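You operate a simulated robot arm through the tools that you are given. There is no shell and no other tool. Be economical: measure what you need, move in short steps, check, and stop when the job is done.

You run a simulated two-armed robot. Do the job below in one go: nothing can be reset, and whatever is moved stays where it is left.

Task
Take the green bag labelled "695 g" from the top of the short belt and leave it on the end table. Fetch the purple cup and set it on the shelf under the side table. Turn the belt speed dial to 8 m/min. Put the small cup in the inside of the dip bowl. Put the bin from the top of the topping bench on the top of the rail cart. Take the dustpan on the top of the sauce bench and put it away on the shelf under the side table. Fetch the roll from the short bench and set it on the top of the sauce bench. Put the purple scoop from the far rail table on the hall side on the near rail table on the hall side and the green scoop on the side table. Do these in any order. Set down upright: small cup.

Only the result counts: the job must be done as asked and must still hold three seconds after the hand-in. Knocking over, shifting, dropping, spilling or breaking anything else fails it.

Robot
Two 6-joint arms with two-finger parallel grippers on one trunk, on a base that drives. Base frame: it is fixed to the floor where the robot stands at the start and does not move with it; the origin is under the middle of the robot, x ahead of it, y to its left, z up. Readings come in cm, rad, newtons and seconds.
The left shoulder is at the start at [6, 18.7, 119.7], the right one opposite. With the tool pointing down near the work surface each hand reaches from about 10 to 54 cm from the robot's upright axis, wherever it stands, measured 20 degrees to its own side. Places, roughly: belt speed dial [140, -80, 130]; bin (12x12x11 cm) [10, -240, 90]; dustpan (23x15x4 cm) [230, -250, 90]; end table (78x24 cm) [82, -84, 86]; green bag [50, -25, 100]; inside of the dip bowl [-340, -260, 70]; near rail table on the hall side [-50, 310, 70]; purple cup (5x5x4 cm) [110, -80, 90]; roll [375, -250, 100]; scoop [-50, 500, 75]; shelf under the side table [190, 100, 30]; side table [190, 100, 90]; small cup [-125, -250, 100]; top of the rail cart [100, -270, 90]; top of the sauce bench [190, -270, 90]. Payload 1.57 kg a hand.
The TCP of each hand is the grasp point between the finger pads, 3 cm short of the fingertips. In the tool frame z runs along the fingers and y along their closing line. Largest opening 11 cm; finger width 2.4, thickness 1.2; the body of the gripper, 4.8 by 11.2 cm, starts 7.8 cm behind the TCP.
Orientation is told as [roll, pitch, yaw] about the base's x, y, z axes, in that order, counted from this pose: with the fingers straight down and closing along the base's y, the tool's x points along the base's -x, its y along +y and its z along -z.

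Tools
- The arms move only by the tool send_rows. It takes "left_motion", "right_motion" or both (then of equal length, played together; a hand with none holds still); each is a list of rows, each a list of 7 numbers: the closure, from 0 (fully open) to 1 (shut), then the shift along the tool's x, y, z in cm, then the turn, a rotation vector about the tool's x, y, z in rad. In form: [[claw, dx, dy, dz, rx, ry, rz], ...]. A call has 1 to 12 rows; each row is the pose to reach, as a shift and turn from the pose commanded when the call began, along the tool's axes at that moment. A row lasts 0.2 s, in which the tool goes at most 5 cm and 0.15 rad; a call with a longer step from one row to the next is refused whole, and so is a gripper value outside its range. A pose out of reach is approached as far as the arm can. The call stops where the force on the tool passes 40 N (or 10 N more than at its start, if that is more) or the arm is blocked; 0.2 s more then pass. The fingers move at their own pace (about 15.3 cm/s each) and stop on an object; they squeeze with about 34 N. The grip force told is the motor's: it shows also when the fingers shut on nothing. Time passes only in rows, and 0.2 s behind the last, so rows that repeat a pose let the fingers close. The reply holds the time, the measured pose of the TCP, the force on the tool along the base axes, the opening and the grip force, in the units named above and with some noise, with the torque about the TCP (base axes, N m) and any sound that the robot's microphone picked up.
- Cameras (640 x 400 px; columns grow to the right, rows downward): "scene" is now at [0.78, -1.22, 172.69]; the picture's right is [-0.16, -0.99, 0.00], its down [-0.85, 0.14, -0.51] and it looks along [0.50, -0.08, -0.86] (base axes); focal length 254 px, centre (320, 200). "left" rides on the left gripper at [7, -1.6, -14.1] in its tool frame; the picture's right is [0.23, 0.97, 0.00], its down [-0.86, 0.20, -0.48] and it looks along [-0.47, 0.11, 0.88] (tool axes); focal length 222 px, centre (320, 200). "right" rides on the right gripper at [7, 1.6, -14.1] in its tool frame; the picture's right is [-0.23, 0.97, 0.00], its down [-0.86, -0.20, -0.48] and it looks along [-0.47, -0.11, 0.88] (tool axes); focal length 222 px, centre (320, 200).
- camera(camera): a new picture of that camera. The clock stands still meanwhile.
- raise_lower(by): slides the trunk up (or, below 0, down) by that many cm; the arms and the scene camera ride with it, the base frame stays. It gives what a move gives, with no picture.
- base_move(legs): drives the robot by 1 to 6 legs, each [ahead, left, turn to the left] in cm, cm and rad, along the robot's own axes; the way and the turn of a leg run together, so that a leg with both is an arc; at most 150 cm and 3.142 rad a leg. The arms and the cameras ride along, it lands a little off, and it stops where it bumps. It gives what a move gives.
- pan_tilt(pan, tilt): turns the head with the scene camera to pan (to the left, within 1.501 rad either way) and tilt (down, from -0.506 to 1.204), counted from straight ahead of the robot. It gives what a move gives.
- pixel_to_xyz(camera, pixels): there is no depth. For up to 12 entries [column, row, z] of the newest picture of that camera ("zoom" is the newest enlarged one), the place [x, y] in the base frame at which the ray of that pixel passes the height z, good to about 0.2 cm. The clock stands still meanwhile.
- enlarge(camera, box): a new picture of the part [left, top, right, bottom] of that camera's present view, enlarged. The clock stands still meanwhile.
- sign_off(): hands the job in; it is judged then, once.

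Keep the steps short. Do not move on a guess: measure, check each grasp and each placing, and mend mistakes. In all there are 329 turns and 226 pictures (those below and enlarged ones count). Leave the grippers open and the arms clear of the work at the hand-in unless told otherwise, and finish with a single line.

The tools are called after "Call:" as name(argument=value, ...) on one line, values as JSON. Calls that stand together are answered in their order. send_rows: Moves the arms, as the interface text tells. Its arguments: {"type":"object","properties":{"left_motion":{"type":"array","items":{"type":"array","items":{"type":"number"}}},"right_motion":{"type":"array","items":{"type":"array","items":{"type":"number"}}}},"required":[]} The other tools are called the same way: raise_lower (by) slides the trunk up or down; base_move (legs) drives the base; pan_tilt (pan, tilt) turns the head that bears the scene camera; camera (camera) takes a picture; pixel_to_xyz (camera, pixels) gives the place at which the rays of pixels pass given heights; enlarge (camera, box) takes an enlarged picture of a part of a camera's view; sign_off () hands the job in.

At the start:

```text
clock: 0.0
left_tool_pos: [43.62, 12.54, 108.06]
left_orientation: [0.0, 0.001, 0.0]
left_ft_force: [-0.4, 0.4, 0.6]
left_wrist_torque: [0.01, -0.02, 0.02]
left_grip_width: 10.99
left_grasp_force: 0.1
right_tool_pos: [34.42, -21.63, 107.87]
right_orientation: [0.002, 0.0, 0.001]
right_ft_force: [-0.4, 0.1, 0.5]
right_wrist_torque: [-0.03, 0.0, 0.0]
right_grip_width: 10.99
right_grasp_force: 0.1
trunk travel left (down, up): [-82.5, 16.5]
robot x, y, heading: [0.06, -0.12, -0.004]
head pan, tilt: [-0.159, 1.037]
```

scene: 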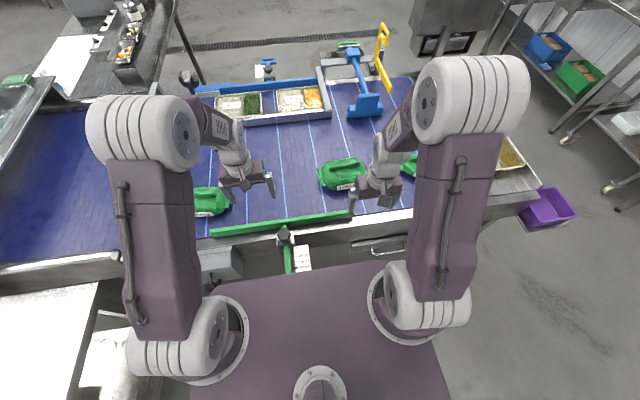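
right: 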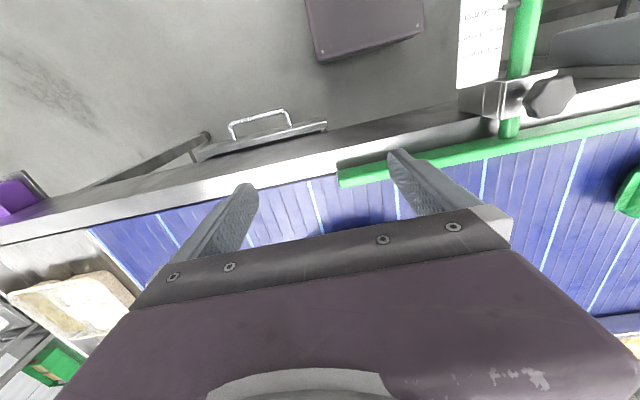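
left: 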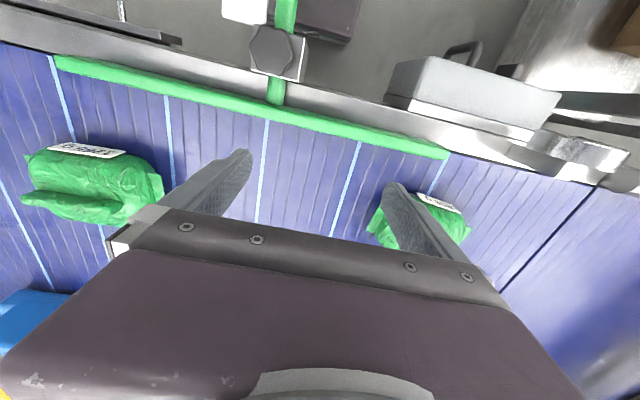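

I see three green bags on the blue belt; I enlarge them to read the labels, at columns 180-460, rows 130-230.

Call:
enlarge(camera="scene", box=[300, 140, 460, 240])

Call:
enlarge(camera="left", box=[10, 120, 170, 220])

Call:
enlarge(camera="left", box=[360, 170, 488, 250])

```text
4.00 times, centred on (380, 190) of scene
```

zoom: 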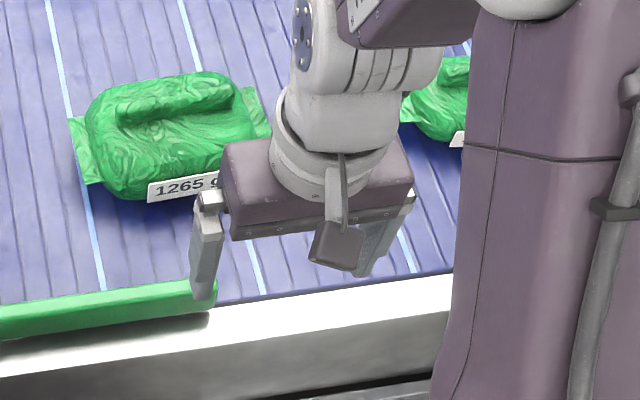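

```text
4.00 times, centred on (90, 170) of left
```

zoom: 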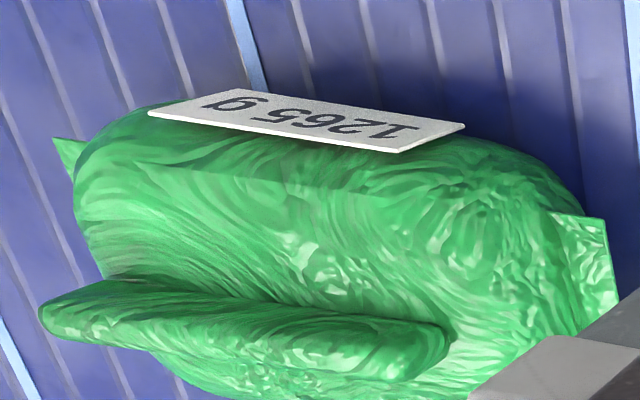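

```text
5.00 times, centred on (424, 210) of left
```

zoom: 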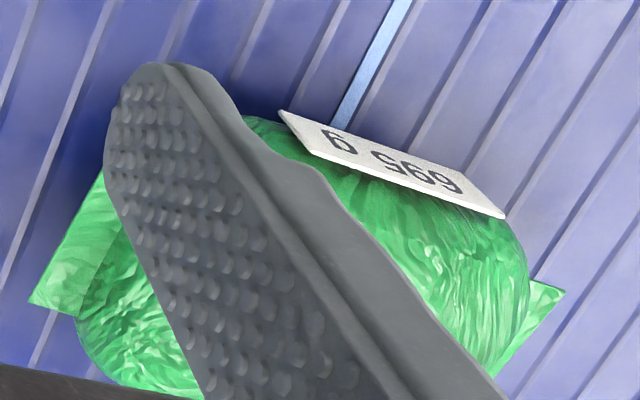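

The left-hand bag reads "695 g"; the middle one "1265 g". The third bag (near column 410, row 165) is hidden, so I move the right hand up and back, then look.

Call:
send_rows(right_motion=[[0, 3, 0, -3, 0, 0, 0], [0, 6, 0, -6, 0, 0, 0], [0, 9, 0, -9, 0, 0, 0], [0, 12, 0, -12, 0, 0, 0]])

Call:
pan_tilt(pan=-0.4, tilt=0.8)

Call:
camera(camera="scene")

Call:
camera(camera="right")

```text
clock: 1.0
left_tool_pos: [43.36, 12.73, 108.04]
left_orientation: [0.0, -0.003, -0.001]
left_ft_force: [-0.6, 1.1, 0.5]
left_wrist_torque: [-0.02, -0.03, 0.02]
left_grip_width: 11.02
left_grasp_force: 0.0
right_tool_pos: [22.04, -21.77, 119.9]
right_orientation: [0.0, -0.001, 0.001]
right_ft_force: [-0.9, 0.2, -0.1]
right_wrist_torque: [-0.03, -0.03, 0.01]
right_grip_width: 11.0
right_grasp_force: 0.1
trunk travel left (down, up): [-82.5, 16.5]
robot x, y, heading: [0.19, -0.11, -0.001]
head pan, tilt: [-0.159, 1.037]
```

```text
clock: 1.8
left_tool_pos: [43.51, 12.71, 107.94]
left_orientation: [0.0, -0.001, 0.002]
left_ft_force: [0.5, 0.1, 0.2]
left_wrist_torque: [0.03, 0.0, 0.02]
left_grip_width: 10.99
left_grasp_force: 0.1
right_tool_pos: [22.46, -21.86, 119.93]
right_orientation: [0.0, -0.001, 0.001]
right_ft_force: [-0.5, 0.0, 0.1]
right_wrist_torque: [0.0, -0.04, 0.01]
right_grip_width: 11.03
right_grasp_force: 0.1
trunk travel left (down, up): [-82.5, 16.5]
robot x, y, heading: [-0.28, 0.07, -0.001]
head pan, tilt: [-0.4, 0.799]
```

```text
219 pictures are left
```

scene: 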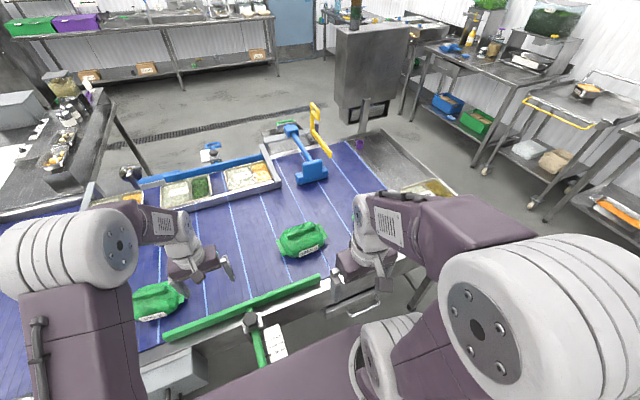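

```text
218 pictures are left
```

right: 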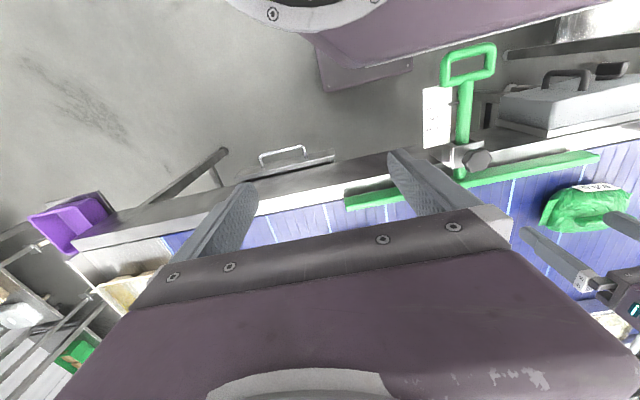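

The third bag is still hidden behind the right gripper; I move the right hand outward and lower toward me and look again.

Call:
send_rows(right_motion=[[0, 0, 4, 0, 0, 0, 0], [0, 0, 8, 0, 0, 0, 0], [0, 0, 12, 0, 0, 0, 0], [0, 0, 16, 0, 0, 0, 0]])

Call:
pan_tilt(pan=-0.5, tilt=0.9)

Call:
camera(camera="scene")

```text
clock: 2.8
left_tool_pos: [43.62, 12.84, 107.98]
left_orientation: [-0.001, -0.001, -0.001]
left_ft_force: [0.4, -0.2, 0.8]
left_wrist_torque: [-0.03, 0.01, 0.0]
left_grip_width: 10.98
left_grasp_force: 0.0
right_tool_pos: [22.38, -5.34, 120.0]
right_orientation: [-0.001, 0.0, 0.0]
right_ft_force: [0.1, -0.3, 0.1]
right_wrist_torque: [-0.03, 0.06, -0.01]
right_grip_width: 11.0
right_grasp_force: 0.1
trunk travel left (down, up): [-82.5, 16.5]
robot x, y, heading: [0.12, -0.01, -0.002]
head pan, tilt: [-0.4, 0.799]
```

```text
clock: 3.4
left_tool_pos: [43.57, 12.53, 108.11]
left_orientation: [0.0, -0.001, -0.001]
left_ft_force: [-0.2, 1.0, 0.8]
left_wrist_torque: [0.0, 0.02, -0.03]
left_grip_width: 11.02
left_grasp_force: 0.0
right_tool_pos: [22.43, -5.54, 119.91]
right_orientation: [0.0, 0.0, 0.0]
right_ft_force: [0.7, 0.2, -0.6]
right_wrist_torque: [0.02, 0.0, 0.01]
right_grip_width: 10.99
right_grasp_force: 0.1
trunk travel left (down, up): [-82.5, 16.5]
robot x, y, heading: [0.09, -0.3, 0.005]
head pan, tilt: [-0.499, 0.901]
```

```text
217 pictures are left
```

scene: 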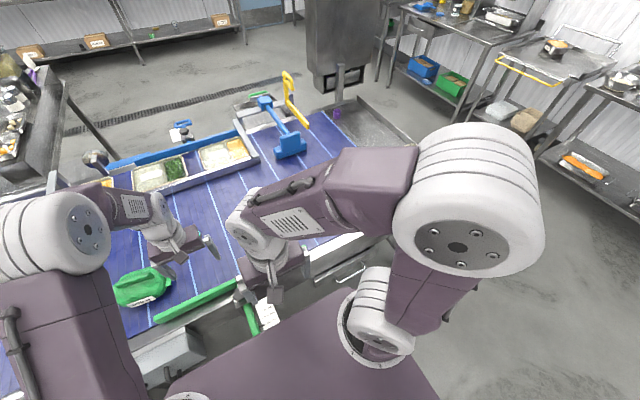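

The arm now hides both; I swing the right hand outward instead.

Call:
send_rows(right_motion=[[0, 0, -5, 0, 0, 0, 0], [0, 0, -10, 0, 0, 0, 0], [0, 0, -15, 0, 0, 0, 0], [0, 0, -20, 0, 0, 0, 0], [0, 0, -25, 0, 0, 0, 0], [0, 0, -30, 0, 0, 0, 0], [0, 0, -35, 0, 0, 0, 0], [0, 0, -39, 0, 0, 0, 0]])

Call:
camera(camera="scene")

Call:
camera(camera="right")

```text
clock: 5.2
left_tool_pos: [43.56, 12.49, 108.02]
left_orientation: [0.002, 0.0, 0.0]
left_ft_force: [0.2, 0.0, 1.0]
left_wrist_torque: [0.0, 0.0, 0.01]
left_grip_width: 11.0
left_grasp_force: 0.0
right_tool_pos: [22.27, -44.85, 120.12]
right_orientation: [0.001, -0.001, 0.001]
right_ft_force: [0.1, 0.6, -1.4]
right_wrist_torque: [-0.03, 0.0, 0.0]
right_grip_width: 11.0
right_grasp_force: 0.2
trunk travel left (down, up): [-82.5, 16.5]
robot x, y, heading: [-0.15, 0.08, 0.0]
head pan, tilt: [-0.499, 0.901]
```

```text
216 pictures are left
```

scene: 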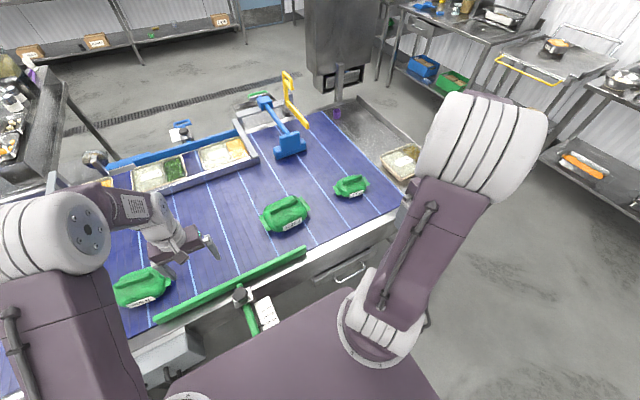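

```text
215 pictures are left
```

right: 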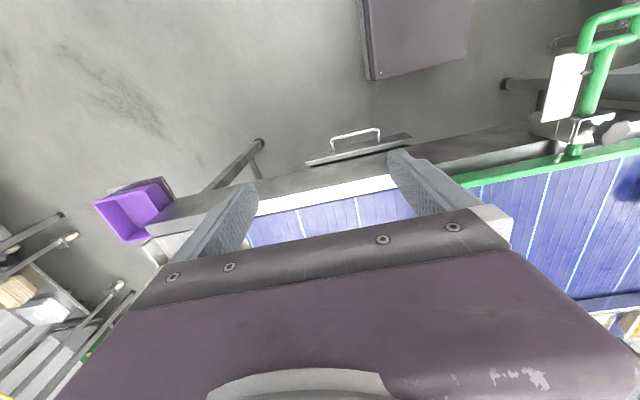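

Three bags show at (142,286), (285,213) and (351,187); I enlarge all labels and the other end of the belt.

Call:
enlarge(camera="scene", box=[240, 150, 400, 250])

Call:
pixel_to_xyz(camera="scene", pixels=[[142, 286, 95], [285, 213, 95], [351, 187, 95], [405, 158, 92], [340, 110, 88], [180, 180, 92]])

Call:
enlarge(camera="scene", box=[96, 250, 192, 310])

Call:
enlarge(camera="scene", box=[240, 60, 432, 180])

```text
4.00 times, centred on (320, 200) of scene
```

zoom: 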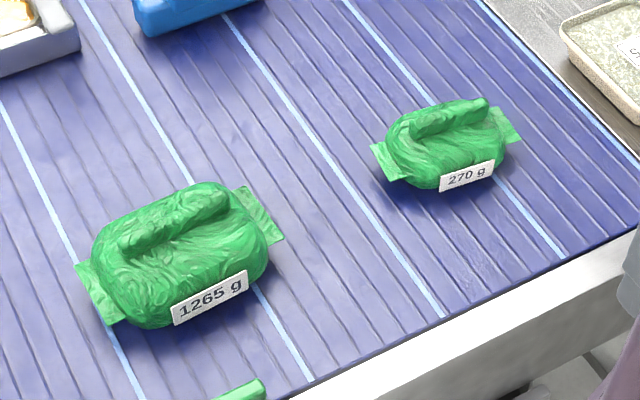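

```text
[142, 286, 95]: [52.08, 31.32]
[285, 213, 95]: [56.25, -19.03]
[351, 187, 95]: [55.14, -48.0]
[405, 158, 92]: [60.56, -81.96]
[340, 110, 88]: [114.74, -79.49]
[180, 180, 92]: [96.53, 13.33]
```

```text
6.67 times, centred on (144, 280) of scene
```

zoom: 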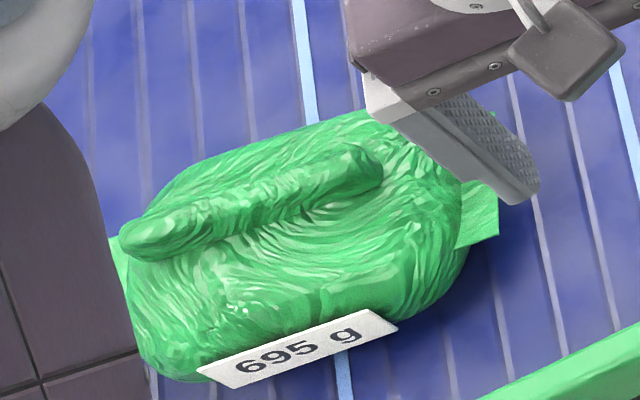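

```text
3.33 times, centred on (336, 120) of scene
```

zoom: 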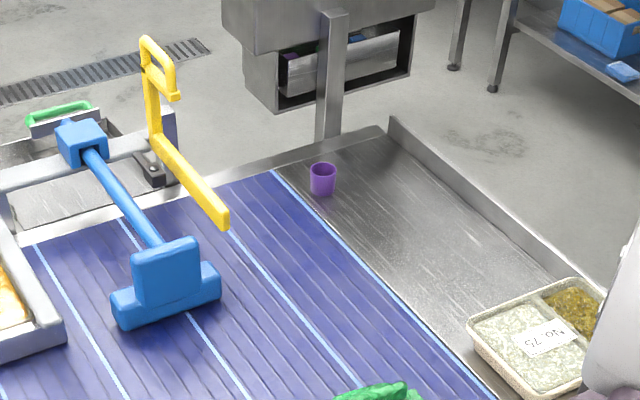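

The far-left bag at about (52,31) is the 695 g one. It is a little beyond the left hand; I look down-left to see free floor for a sideways shift.

Call:
pan_tilt(pan=0.6, tilt=1.0)

Call:
camera(camera="scene")

Call:
pan_tilt(pan=1.4, tilt=0.5)

Call:
camera(camera="scene")

Call:
pan_tilt(pan=-1.4, tilt=0.5)

Call:
camera(camera="scene")

```text
clock: 6.6
left_tool_pos: [43.65, 12.63, 108.08]
left_orientation: [0.0, 0.0, -0.001]
left_ft_force: [0.2, 0.4, -0.1]
left_wrist_torque: [-0.02, -0.03, 0.01]
left_grip_width: 11.02
left_grasp_force: 0.1
right_tool_pos: [22.47, -44.63, 120.14]
right_orientation: [0.0, 0.0, -0.001]
right_ft_force: [0.1, -0.2, 0.1]
right_wrist_torque: [-0.01, 0.02, -0.04]
right_grip_width: 11.0
right_grasp_force: 0.1
trunk travel left (down, up): [-82.5, 16.5]
robot x, y, heading: [-0.11, 0.07, 0.002]
head pan, tilt: [0.6, 1.0]
```

```text
211 pictures are left
```

scene: 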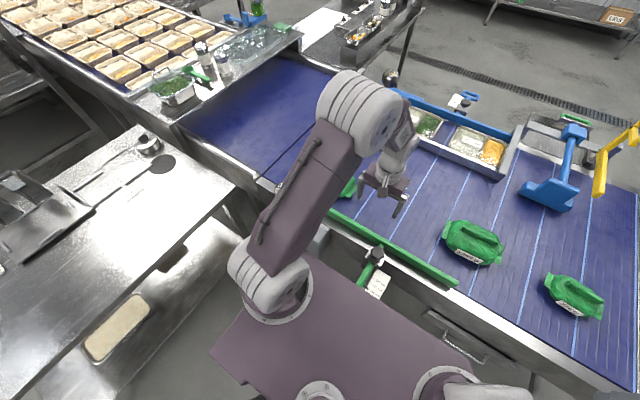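

```text
clock: 7.7
left_tool_pos: [43.64, 12.67, 107.98]
left_orientation: [-0.002, -0.001, 0.001]
left_ft_force: [0.3, -0.7, 0.0]
left_wrist_torque: [0.0, 0.0, -0.02]
left_grip_width: 11.02
left_grasp_force: 0.1
right_tool_pos: [22.43, -44.62, 120.12]
right_orientation: [0.0, -0.001, 0.0]
right_ft_force: [-0.5, -0.4, 0.0]
right_wrist_torque: [0.02, 0.04, -0.01]
right_grip_width: 11.01
right_grasp_force: 0.0
trunk travel left (down, up): [-82.5, 16.5]
robot x, y, heading: [0.11, -0.21, 0.001]
head pan, tilt: [1.4, 0.499]
```

```text
210 pictures are left
```

scene: 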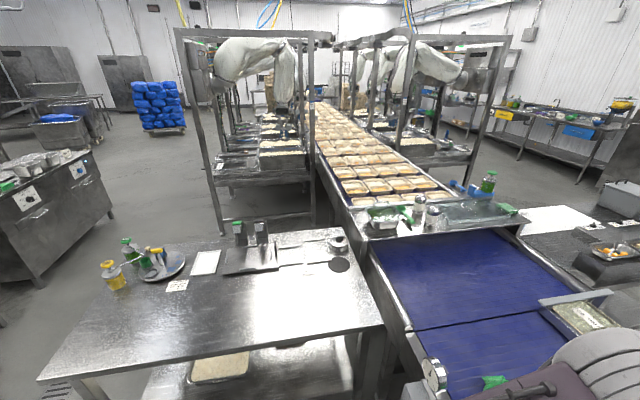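

```text
clock: 10.2
left_tool_pos: [43.58, 12.62, 107.89]
left_orientation: [0.001, -0.001, -0.001]
left_ft_force: [0.0, -0.2, -0.6]
left_wrist_torque: [0.01, 0.02, -0.01]
left_grip_width: 11.0
left_grasp_force: 0.1
right_tool_pos: [22.4, -44.75, 120.05]
right_orientation: [-0.001, 0.0, -0.001]
right_ft_force: [0.7, -0.4, 0.0]
right_wrist_torque: [0.04, -0.02, 0.02]
right_grip_width: 11.01
right_grasp_force: 0.1
trunk travel left (down, up): [-82.5, 16.5]
robot x, y, heading: [0.1, 0.06, -0.006]
head pan, tilt: [-1.4, 0.499]
```

```text
209 pictures are left
```

scene: 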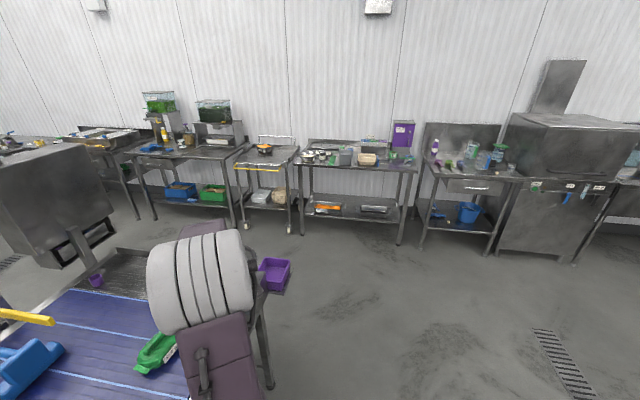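

The side table edge at the left lies near y=62, so there is room. I shift the base 12 cm left, then look at the bag with both cameras.

Call:
base_move(legs=[[0, 12, 0]])

Call:
pan_tilt(pan=0.3, tilt=1.0)

Call:
camera(camera="left")

Call:
camera(camera="scene")

```text
clock: 11.4
left_tool_pos: [43.48, 24.37, 107.99]
left_orientation: [0.003, 0.001, -0.001]
left_ft_force: [0.3, -0.8, -0.2]
left_wrist_torque: [0.0, 0.03, -0.01]
left_grip_width: 11.02
left_grasp_force: 0.0
right_tool_pos: [22.49, -32.99, 119.9]
right_orientation: [0.001, -0.001, 0.0]
right_ft_force: [-0.8, 0.1, 0.1]
right_wrist_torque: [-0.01, 0.0, 0.02]
right_grip_width: 11.0
right_grasp_force: 0.1
trunk travel left (down, up): [-82.5, 16.5]
robot x, y, heading: [-0.15, 11.88, -0.001]
head pan, tilt: [-1.4, 0.499]
```

```text
clock: 13.1
left_tool_pos: [43.58, 24.47, 108.0]
left_orientation: [0.0, 0.0, 0.001]
left_ft_force: [-1.0, 0.4, -0.4]
left_wrist_torque: [0.01, -0.03, -0.04]
left_grip_width: 11.0
left_grasp_force: 0.1
right_tool_pos: [22.48, -32.92, 120.08]
right_orientation: [0.0, 0.001, 0.0]
right_ft_force: [-0.6, 0.0, -0.2]
right_wrist_torque: [0.01, 0.0, -0.03]
right_grip_width: 11.0
right_grasp_force: 0.0
trunk travel left (down, up): [-82.5, 16.5]
robot x, y, heading: [-0.08, 11.93, 0.003]
head pan, tilt: [0.3, 1.0]
```

```text
208 pictures are left
```

left: 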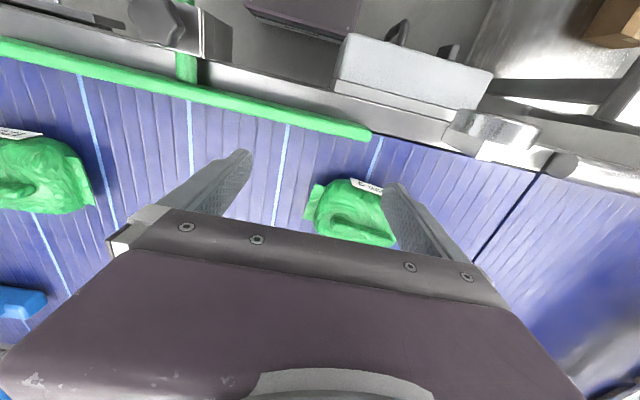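

```text
207 pictures are left
```

scene: 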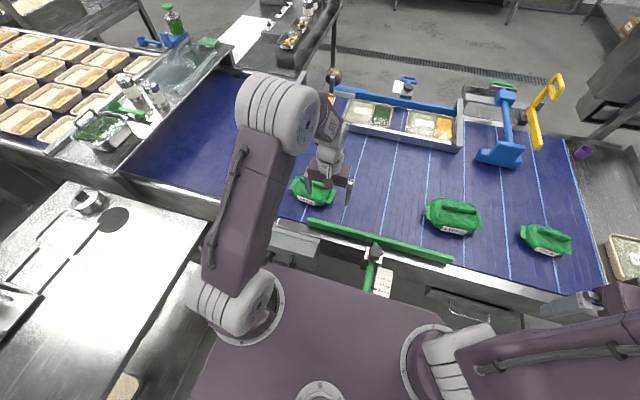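

Now I find heights by comparing the two cameras: guide end (left 369,133 / scene 309,222) and bag ends.

Call:
pixel_to_xyz(camera="left", pixels=[[371, 133, 88], [371, 133, 92], [371, 133, 96], [317, 186, 88], [317, 186, 92], [350, 190, 92], [310, 210, 90], [390, 240, 90]])

Call:
pixel_to_xyz(camera="scene", pixels=[[308, 221, 88], [308, 221, 92], [308, 221, 96], [334, 190, 88], [334, 190, 92], [313, 186, 95], [291, 186, 90], [312, 204, 92]])

Call:
enlarge(camera="scene", box=[280, 160, 376, 220])

Call:
enlarge(camera="left", box=[290, 165, 418, 245])

```text
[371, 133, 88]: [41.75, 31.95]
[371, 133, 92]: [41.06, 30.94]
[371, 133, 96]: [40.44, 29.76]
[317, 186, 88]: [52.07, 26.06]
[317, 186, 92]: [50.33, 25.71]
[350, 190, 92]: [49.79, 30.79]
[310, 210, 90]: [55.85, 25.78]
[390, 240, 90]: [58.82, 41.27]
```

```text
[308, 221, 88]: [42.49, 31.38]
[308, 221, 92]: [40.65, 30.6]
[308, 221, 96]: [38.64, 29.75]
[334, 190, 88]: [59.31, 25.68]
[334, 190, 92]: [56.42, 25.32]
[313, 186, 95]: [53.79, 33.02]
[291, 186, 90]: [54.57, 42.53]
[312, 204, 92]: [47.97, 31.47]
```

```text
6.67 times, centred on (328, 190) of scene
```

zoom: 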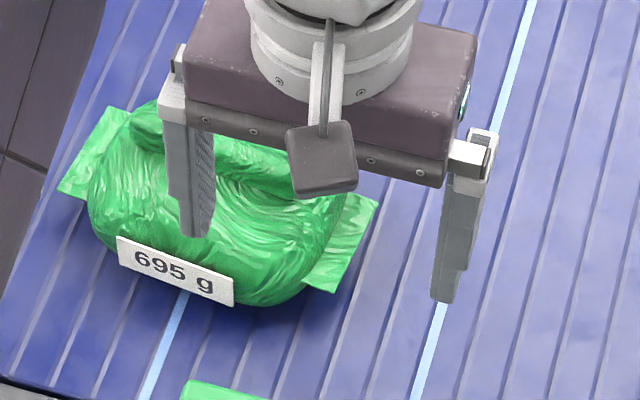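

```text
5.00 times, centred on (354, 205) of left
```

zoom: 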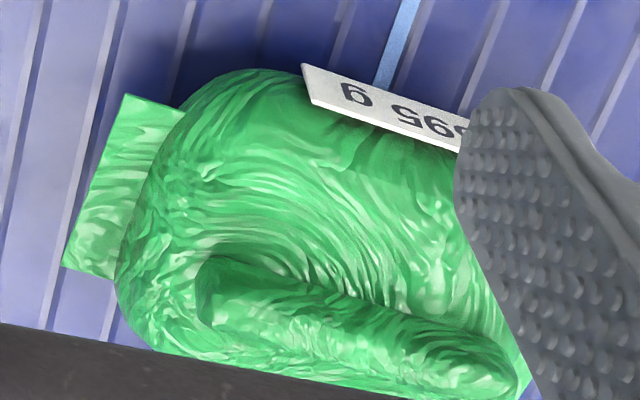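

I lift the left hand and shift it to y=33, x=36 to see the whole bag top.

Call:
send_rows(left_motion=[[0, 3, 3, -4, 0, 0, 0], [0, 6, 6, -8, 0, 0, 0], [0, 8, 9, -10, 0, 0, 0], [0, 8, 9, -10, 0, 0, 0]])

Call:
camera(camera="left")

Call:
enlarge(camera="scene", box=[280, 160, 376, 220])

```text
refused: row 1 steps farther than a row can; nothing moved
```

```text
204 pictures are left
```

left: 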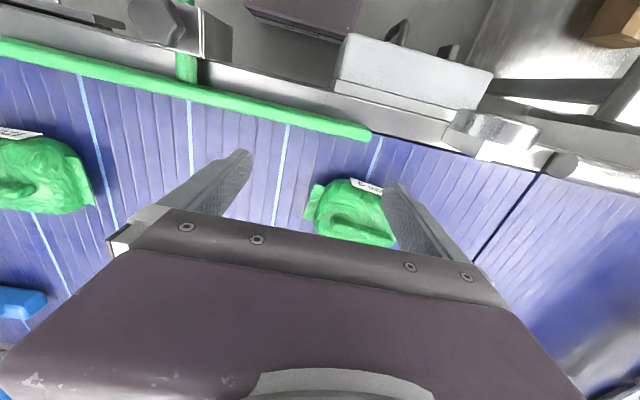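

```text
6.67 times, centred on (328, 190) of scene
```

zoom: 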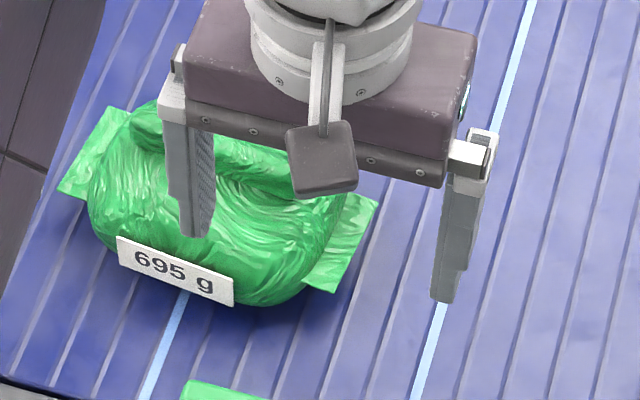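

The step was over 5 cm; I send smaller rows.

Call:
send_rows(left_motion=[[0, 2, 2, -3, 0, 0, 0], [0, 4, 4, -6, 0, 0, 0], [0, 6, 6, -9, 0, 0, 0], [0, 8, 8, -10, 0, 0, 0], [0, 10, 9, -10, 0, 0, 0]])

Call:
camera(camera="left")

Call:
enlarge(camera="scene", box=[280, 160, 376, 220])

```text
clock: 14.3
left_tool_pos: [33.51, 33.42, 118.09]
left_orientation: [0.0, 0.0, 0.0]
left_ft_force: [0.2, 0.6, 0.5]
left_wrist_torque: [-0.01, -0.03, 0.04]
left_grip_width: 11.0
left_grasp_force: 0.0
right_tool_pos: [22.22, -32.78, 120.1]
right_orientation: [0.0, 0.001, -0.001]
right_ft_force: [-0.8, 0.3, 0.1]
right_wrist_torque: [-0.02, -0.02, -0.02]
right_grip_width: 11.01
right_grasp_force: 0.1
trunk travel left (down, up): [-82.5, 16.5]
robot x, y, heading: [-0.14, 12.1, -0.002]
head pan, tilt: [0.3, 1.0]
```

```text
202 pictures are left
```

left: 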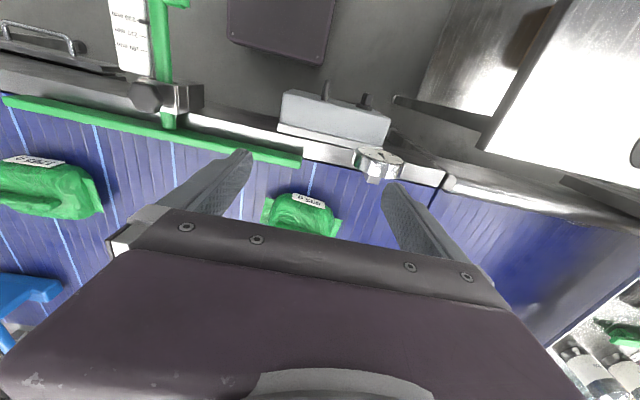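

```text
6.67 times, centred on (328, 190) of scene
```

zoom: 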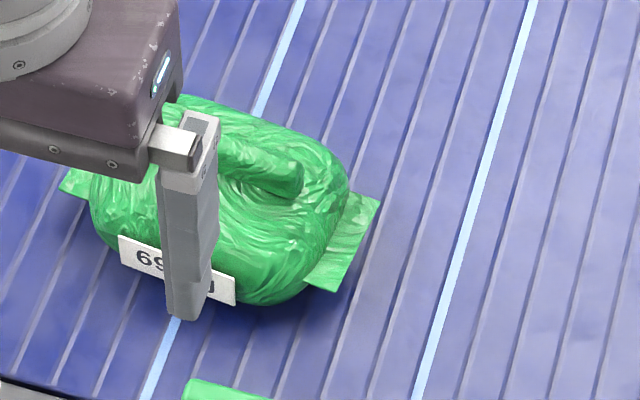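

I project points of this zoom: tabs, crest ends (130,125)-(300,180).

Call:
pixel_to_xyz(camera="zoom", pixels=[[60, 190, 91], [105, 108, 91], [380, 203, 91], [335, 290, 91], [135, 130, 97], [300, 175, 97], [250, 303, 90], [185, 95, 97], [350, 190, 92], [90, 200, 92]])

Call:
enlarge(camera="left", box=[250, 180, 346, 240])

```text
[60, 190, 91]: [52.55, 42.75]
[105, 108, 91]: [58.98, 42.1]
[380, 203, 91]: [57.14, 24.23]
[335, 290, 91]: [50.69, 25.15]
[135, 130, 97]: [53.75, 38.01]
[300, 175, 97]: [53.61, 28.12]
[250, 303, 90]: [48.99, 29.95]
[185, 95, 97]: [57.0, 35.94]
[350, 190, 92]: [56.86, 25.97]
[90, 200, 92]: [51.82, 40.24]
```

```text
6.67 times, centred on (298, 210) of left
```

zoom: 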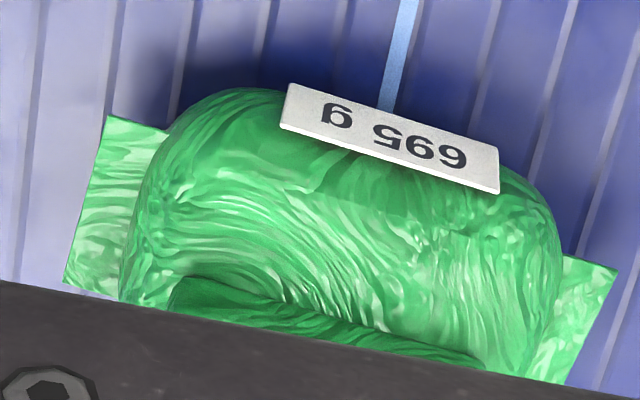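

I triangulate the crest tip (left pixel 276,222).

Call:
pixel_to_xyz(camera="left", pixels=[[276, 222, 93], [276, 222, 95], [276, 222, 97], [276, 222, 99], [276, 222, 101]])

Call:
pixel_to_xyz(camera="scene", pixels=[[324.5, 187, 95], [324.5, 187, 97], [324.5, 187, 99], [324.5, 187, 101]])

```text
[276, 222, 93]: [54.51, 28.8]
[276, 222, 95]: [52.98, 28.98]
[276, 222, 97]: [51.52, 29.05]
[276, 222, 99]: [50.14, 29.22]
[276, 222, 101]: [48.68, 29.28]
```

```text
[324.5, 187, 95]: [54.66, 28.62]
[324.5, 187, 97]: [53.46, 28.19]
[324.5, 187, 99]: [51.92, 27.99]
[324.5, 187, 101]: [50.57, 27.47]
```

Crest about (54.3,33.5), top near z 96-98, axis nearly along y. I drive 5 cm nearer, then turn the left hand 84° so the fingers close across the crest.

Call:
base_move(legs=[[5, 0, 0]])

Call:
send_rows(left_motion=[[0, -1, 0, 0, 0, 0, -0.146], [0, -2, 0, 0, 0, 0, -0.293], [0, -3, 0, 0, 0, 0, -0.44], [0, -4, 0, 0, 0, 0, -0.586], [0, -5, 0, 0, 0, 0, -0.733], [0, -6, 0, 0, 0, 0, -0.88], [0, -7, 0, 0, 0, 0, -1.026], [0, -8, 0, 0, 0, 0, -1.173], [0, -9, 0, 0, 0, 0, -1.32], [0, -10, 0, 0, 0, 0, -1.466]])

Call:
camera(camera="left")

Call:
camera(camera="scene")

```text
clock: 15.2
left_tool_pos: [37.65, 33.32, 118.22]
left_orientation: [0.0, -0.006, 0.0]
left_ft_force: [-1.0, -0.4, 0.0]
left_wrist_torque: [0.02, -0.08, 0.01]
left_grip_width: 10.98
left_grasp_force: 0.1
right_tool_pos: [26.47, -32.93, 120.25]
right_orientation: [-0.001, -0.008, 0.0]
right_ft_force: [-0.1, 0.1, -0.2]
right_wrist_torque: [0.01, -0.08, 0.02]
right_grip_width: 11.01
right_grasp_force: 0.0
trunk travel left (down, up): [-82.5, 16.5]
robot x, y, heading: [5.07, 12.09, 0.002]
head pan, tilt: [0.3, 1.0]
```

```text
clock: 17.4
left_tool_pos: [48.53, 33.16, 118.04]
left_orientation: [0.001, 0.002, 1.469]
left_ft_force: [0.1, 0.1, -0.2]
left_wrist_torque: [-0.01, 0.01, -0.02]
left_grip_width: 10.99
left_grasp_force: 0.0
right_tool_pos: [27.44, -32.84, 120.04]
right_orientation: [0.001, 0.002, 0.0]
right_ft_force: [0.1, 0.2, 0.2]
right_wrist_torque: [0.01, -0.01, -0.03]
right_grip_width: 11.04
right_grasp_force: 0.0
trunk travel left (down, up): [-82.5, 16.5]
robot x, y, heading: [4.91, 11.21, 0.0]
head pan, tilt: [0.3, 1.0]
```

```text
199 pictures are left
```

left: 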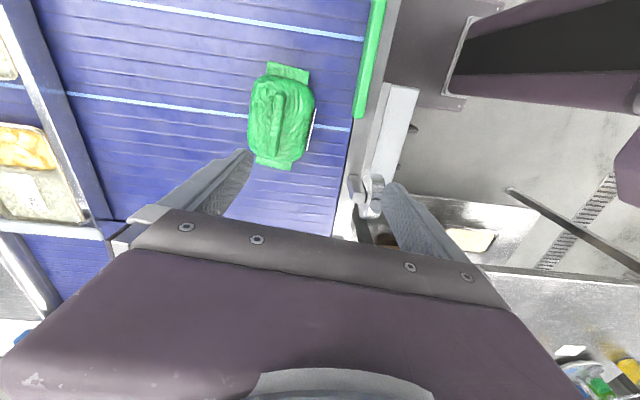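

```text
198 pictures are left
```

scene: 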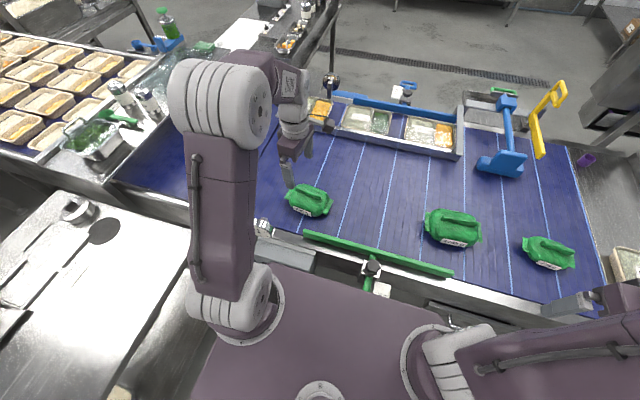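

Now the left camera sees the whole bag: crest from (280,95) to (275,145). I project it, and the scene view of it.

Call:
enlarge(camera="left", box=[220, 55, 348, 175])

Call:
enlarge(camera="scene", box=[264, 170, 360, 230])

Call:
pixel_to_xyz(camera="left", pixels=[[281, 95, 93], [281, 95, 97], [275, 150, 93], [275, 150, 97], [248, 125, 91], [315, 110, 91]])

```text
3.33 times, centred on (284, 115) of left
```

zoom: 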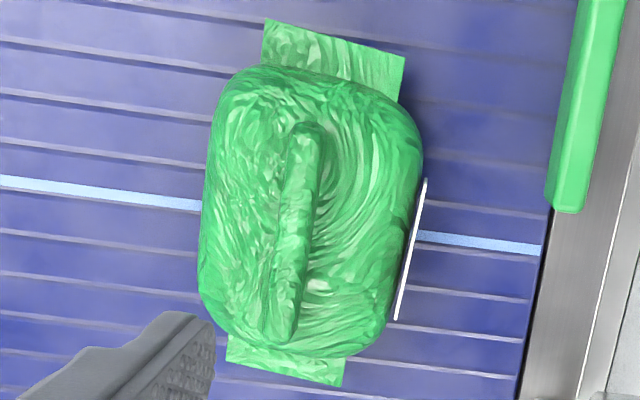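

```text
6.67 times, centred on (312, 200) of scene
```

zoom: 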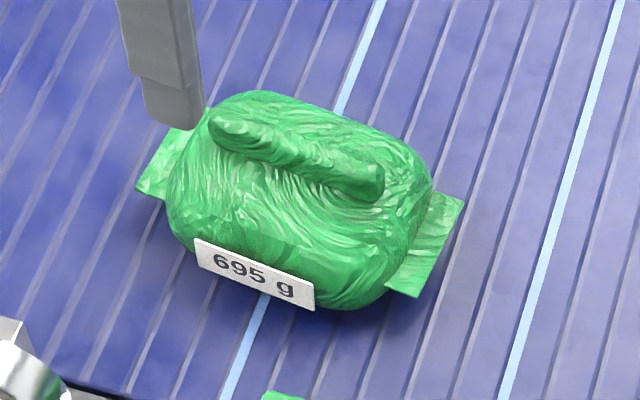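

```text
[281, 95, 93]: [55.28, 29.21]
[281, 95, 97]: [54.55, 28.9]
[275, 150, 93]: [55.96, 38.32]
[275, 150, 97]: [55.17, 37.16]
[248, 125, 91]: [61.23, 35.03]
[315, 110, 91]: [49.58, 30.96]
```

I project the crest tips in both pictures at several heights.

Call:
pixel_to_xyz(camera="left", pixels=[[279.5, 92.5, 95], [279.5, 92.5, 98], [279.5, 92.5, 101], [270.5, 155.5, 95], [270.5, 155.5, 98], [270.5, 155.5, 101]])

Call:
pixel_to_xyz(camera="zoom", pixels=[[372, 180, 95], [372, 180, 98], [372, 180, 101], [220, 125, 95], [220, 125, 98], [220, 125, 101]])

```text
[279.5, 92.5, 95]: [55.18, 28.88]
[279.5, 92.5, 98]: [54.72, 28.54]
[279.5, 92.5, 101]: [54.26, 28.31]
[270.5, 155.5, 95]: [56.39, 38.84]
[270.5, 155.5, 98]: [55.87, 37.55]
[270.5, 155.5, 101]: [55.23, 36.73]
```

```text
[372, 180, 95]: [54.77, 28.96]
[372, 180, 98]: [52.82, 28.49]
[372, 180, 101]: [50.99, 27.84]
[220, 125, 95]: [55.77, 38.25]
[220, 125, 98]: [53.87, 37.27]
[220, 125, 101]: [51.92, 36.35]
```

The crest lies from (55.2,29) to (56.2,38.7), about z 94.5. I move above its middle with the fingers half open and come down to z 100.

Call:
send_rows(left_motion=[[0.2, -0.5, -3, 2, 0, 0, 0], [0.4, -1, -6, 5, 0, 0, 0], [0.5, -1.5, -7.1, 9, 0, 0, 0], [0.5, -1.5, -7.1, 13, 0, 0, 0], [0.5, -1.5, -7.1, 17, 0, 0, 0], [0.5, -1.5, -7.1, 18, 0, 0, 0]])

Call:
enlarge(camera="left", box=[160, 40, 480, 240])

Call:
enlarge(camera="scene", box=[248, 150, 376, 230])

```text
clock: 18.8
left_tool_pos: [55.83, 34.11, 99.99]
left_orientation: [0.0, 0.0, 1.466]
left_ft_force: [0.4, 0.2, -0.6]
left_wrist_torque: [0.01, 0.0, -0.02]
left_grip_width: 5.51
left_grasp_force: 0.1
right_tool_pos: [27.3, -32.98, 120.18]
right_orientation: [-0.001, 0.0, -0.001]
right_ft_force: [-0.3, -0.6, 0.3]
right_wrist_torque: [0.01, -0.01, -0.03]
right_grip_width: 10.99
right_grasp_force: 0.0
trunk travel left (down, up): [-82.5, 16.5]
robot x, y, heading: [5.27, 11.8, 0.004]
head pan, tilt: [0.3, 1.0]
```

```text
2.00 times, centred on (320, 140) of left
```

zoom: 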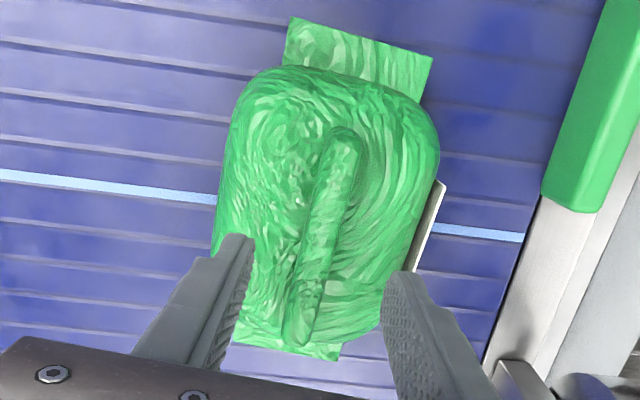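

```text
5.00 times, centred on (312, 190) of scene
```

zoom: 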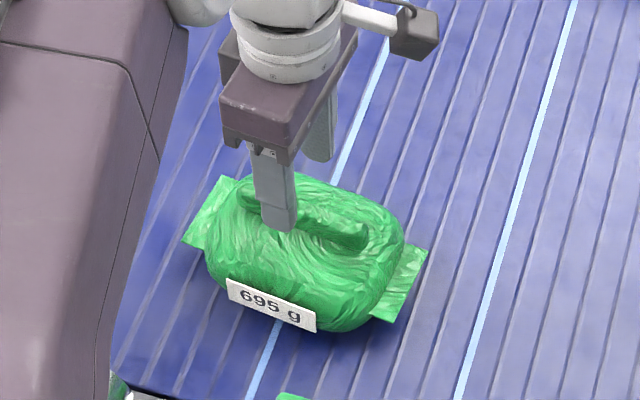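

The crest lies between the fingertips. I lower by 3 cm in small steps watching force.

Call:
send_rows(left_motion=[[0.5, 0, 0, 1, 0, 0, 0], [0.5, 0, 0, 2, 0, 0, 0], [0.5, 0, 0, 3, 0, 0, 0], [0.5, 0, 0, 3.5, 0, 0, 0]])

Call:
enlarge(camera="left", box=[160, 40, 480, 240])

```text
clock: 19.8
left_tool_pos: [55.7, 34.08, 96.45]
left_orientation: [0.0, 0.0, 1.466]
left_ft_force: [-0.1, 0.0, -1.1]
left_wrist_torque: [0.0, -0.02, -0.04]
left_grip_width: 5.48
left_grasp_force: 0.0
right_tool_pos: [27.33, -32.94, 119.99]
right_orientation: [-0.001, 0.001, 0.0]
right_ft_force: [-0.5, -0.5, 1.0]
right_wrist_torque: [0.02, 0.01, -0.04]
right_grip_width: 11.01
right_grasp_force: 0.1
trunk travel left (down, up): [-82.5, 16.5]
robot x, y, heading: [4.65, 11.93, -0.002]
head pan, tilt: [0.3, 1.0]
```

```text
2.00 times, centred on (320, 140) of left
```

zoom: 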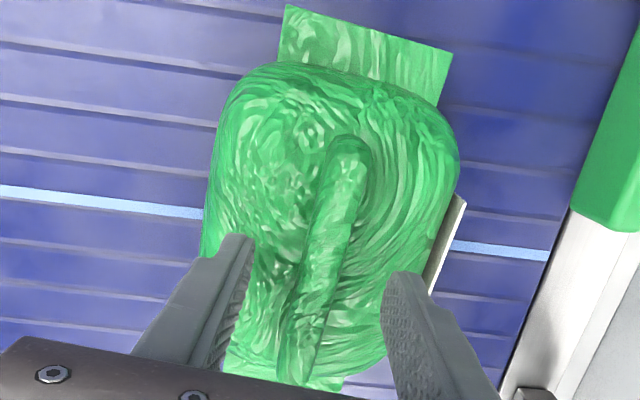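

No contact yet; lower a further 2 cm in half-centimetre rows.

Call:
send_rows(left_motion=[[0.5, 0, 0, 0.5, 0, 0, 0], [0.5, 0, 0, 1, 0, 0, 0], [0.5, 0, 0, 1.5, 0, 0, 0], [0.5, 0, 0, 2, 0, 0, 0]])

Call:
enlarge(camera="left", box=[160, 40, 480, 240])

Call:
enlarge(camera="scene", box=[248, 150, 376, 230])

```text
clock: 20.8
left_tool_pos: [55.94, 34.09, 95.58]
left_orientation: [-0.013, -0.004, 1.466]
left_ft_force: [-5.0, -2.0, 30.8]
left_wrist_torque: [-0.15, 1.16, 0.02]
left_grip_width: 5.91
left_grasp_force: 2.2
right_tool_pos: [27.02, -32.95, 120.09]
right_orientation: [0.002, -0.003, 0.001]
right_ft_force: [0.7, 0.2, 0.7]
right_wrist_torque: [0.02, 0.03, 0.0]
right_grip_width: 11.01
right_grasp_force: 0.2
trunk travel left (down, up): [-82.5, 16.5]
robot x, y, heading: [4.95, 12.12, -0.002]
head pan, tilt: [0.3, 1.0]
stopped in row 4 (left hand): the force on the tool passed its limit at 47 N (the readings are from after the stop); the commanded pose is now the measured one
```

```text
2.00 times, centred on (320, 140) of left
```

zoom: 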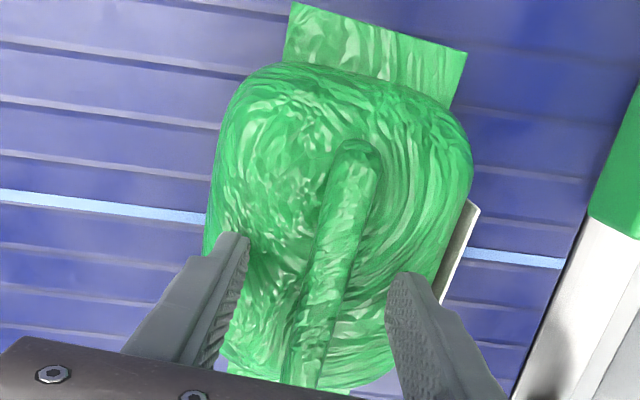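

```text
5.00 times, centred on (312, 190) of scene
```

zoom: 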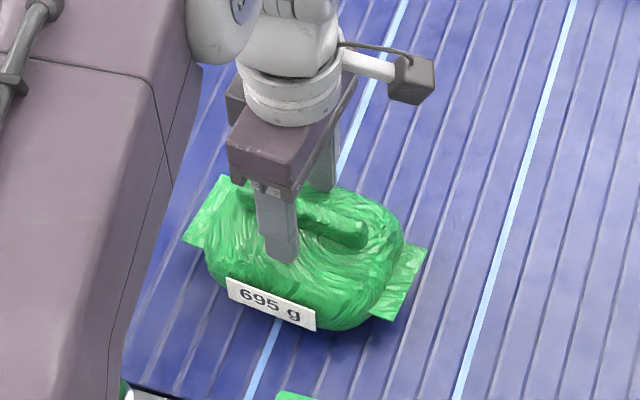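

The tips touched the bag's shoulders at z 92.6, beside the crest. I rise 0.7 cm and close.

Call:
send_rows(left_motion=[[0.5, 0, 0, -0.7, 0.01, 0, 0], [1, 0, 0, -0.7, 0, 0, 0], [1, 0, 0, -0.7, 0, 0, 0], [1, 0, 0, -0.7, 0, 0, 0], [1, 0, 0, -0.7, 0, 0, 0]])

Call:
enlarge(camera="left", box=[160, 40, 480, 240])

```text
clock: 22.0
left_tool_pos: [56.13, 34.24, 95.66]
left_orientation: [-0.01, -0.002, 1.466]
left_ft_force: [0.7, -0.5, -0.3]
left_wrist_torque: [0.0, 0.01, 0.0]
left_grip_width: 1.61
left_grasp_force: 32.0
right_tool_pos: [27.34, -32.83, 120.1]
right_orientation: [0.001, 0.003, 0.001]
right_ft_force: [0.4, 0.4, -0.4]
right_wrist_torque: [-0.01, -0.02, -0.01]
right_grip_width: 11.01
right_grasp_force: 0.0
trunk travel left (down, up): [-82.5, 16.5]
robot x, y, heading: [5.18, 11.72, -0.001]
head pan, tilt: [0.3, 1.0]
```

```text
2.00 times, centred on (320, 140) of left
```

zoom: 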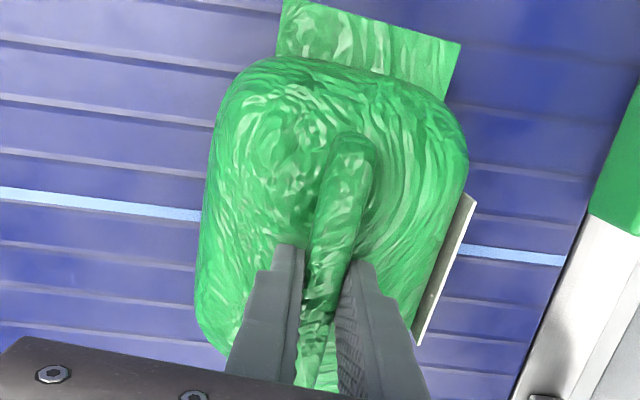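

The crest is held at 1.6 cm width. I lift 20 cm and check.

Call:
send_rows(left_motion=[[1, 0, 0, -2, 0, 0, 0], [1, 0, 0, -5, 0, 0, 0], [1, 0, 0, -9, 0, 0, 0], [1, 0, 0, -13, 0, 0, 0], [1, 0, 0, -17, 0, 0, 0], [1, 0, 0, -20, 0, 0, 0]])

Call:
camera(camera="scene")

```text
clock: 23.4
left_tool_pos: [55.95, 34.17, 115.93]
left_orientation: [-0.009, -0.002, 1.467]
left_ft_force: [0.4, 0.5, -6.5]
left_wrist_torque: [0.03, 0.0, -0.01]
left_grip_width: 1.6
left_grasp_force: 31.6
right_tool_pos: [27.28, -32.85, 120.11]
right_orientation: [0.0, 0.0, 0.0]
right_ft_force: [-1.0, 0.3, -0.5]
right_wrist_torque: [0.03, -0.02, 0.0]
right_grip_width: 11.0
right_grasp_force: 0.1
trunk travel left (down, up): [-82.5, 16.5]
robot x, y, heading: [5.03, 11.59, -0.002]
head pan, tilt: [0.3, 1.0]
```

```text
189 pictures are left
```

scene: 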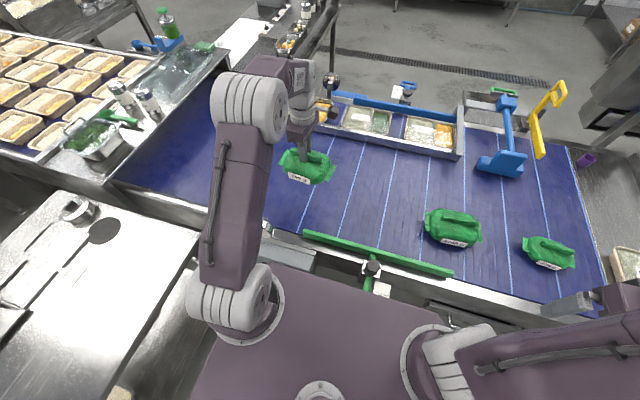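

Bag held (6.5 N). I pull it in to about x=40, back off, and drive to the aisle past the belt's end.

Call:
send_rows(left_motion=[[1, 2, 4, -0.5, 0, 0, 0], [1, 4, 8, -1, 0, 0, 0], [1, 6, 12, -1.5, 0, 0, 0], [1, 7.6, 15.3, -2, 0, 0, 0]])

Call:
base_move(legs=[[-17, 0, 0], [0, -150, 0], [0, -14, 0]])

Call:
pan_tilt(pan=0.3, tilt=0.7)

Call:
camera(camera="scene")

```text
clock: 24.4
left_tool_pos: [39.72, 28.45, 117.89]
left_orientation: [-0.011, -0.003, 1.465]
left_ft_force: [-1.2, -0.4, -7.4]
left_wrist_torque: [0.02, 0.0, -0.02]
left_grip_width: 1.58
left_grasp_force: 32.0
right_tool_pos: [27.25, -32.94, 120.1]
right_orientation: [0.0, 0.0, -0.001]
right_ft_force: [-0.4, 0.1, 0.8]
right_wrist_torque: [-0.06, -0.04, 0.01]
right_grip_width: 11.0
right_grasp_force: 0.0
trunk travel left (down, up): [-82.5, 16.5]
robot x, y, heading: [5.04, 11.94, 0.002]
head pan, tilt: [0.3, 1.0]
```

```text
clock: 33.8
left_tool_pos: [23.14, -135.29, 117.72]
left_orientation: [-0.01, 0.001, 1.465]
left_ft_force: [-0.1, 0.0, -7.3]
left_wrist_torque: [0.03, 0.03, 0.01]
left_grip_width: 1.58
left_grasp_force: 30.8
right_tool_pos: [10.46, -196.5, 120.06]
right_orientation: [-0.002, 0.002, -0.001]
right_ft_force: [0.4, 1.3, 1.1]
right_wrist_torque: [-0.02, -0.01, -0.01]
right_grip_width: 10.98
right_grasp_force: 0.1
trunk travel left (down, up): [-82.5, 16.5]
robot x, y, heading: [-12.22, -151.83, -0.001]
head pan, tilt: [0.3, 1.0]
```

```text
clock: 34.6
left_tool_pos: [23.07, -135.58, 117.77]
left_orientation: [-0.008, -0.003, 1.464]
left_ft_force: [-0.1, 0.6, -7.2]
left_wrist_torque: [0.03, 0.0, -0.01]
left_grip_width: 1.58
left_grasp_force: 31.1
right_tool_pos: [10.49, -196.9, 120.09]
right_orientation: [0.001, 0.004, -0.003]
right_ft_force: [0.0, 0.3, 0.3]
right_wrist_torque: [0.01, -0.01, 0.02]
right_grip_width: 11.01
right_grasp_force: 0.1
trunk travel left (down, up): [-82.5, 16.5]
robot x, y, heading: [-11.88, -151.97, -0.0]
head pan, tilt: [0.3, 0.7]
```

```text
188 pictures are left
```

scene: 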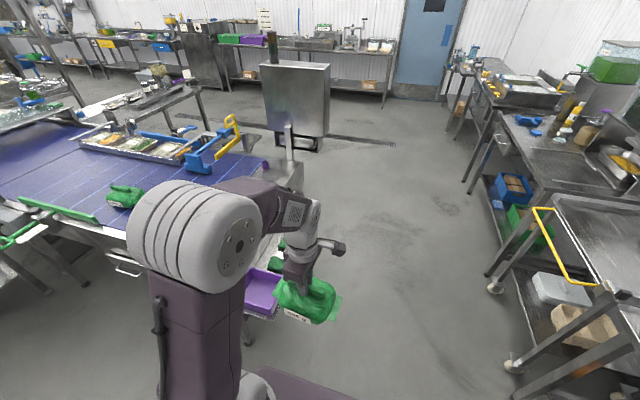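

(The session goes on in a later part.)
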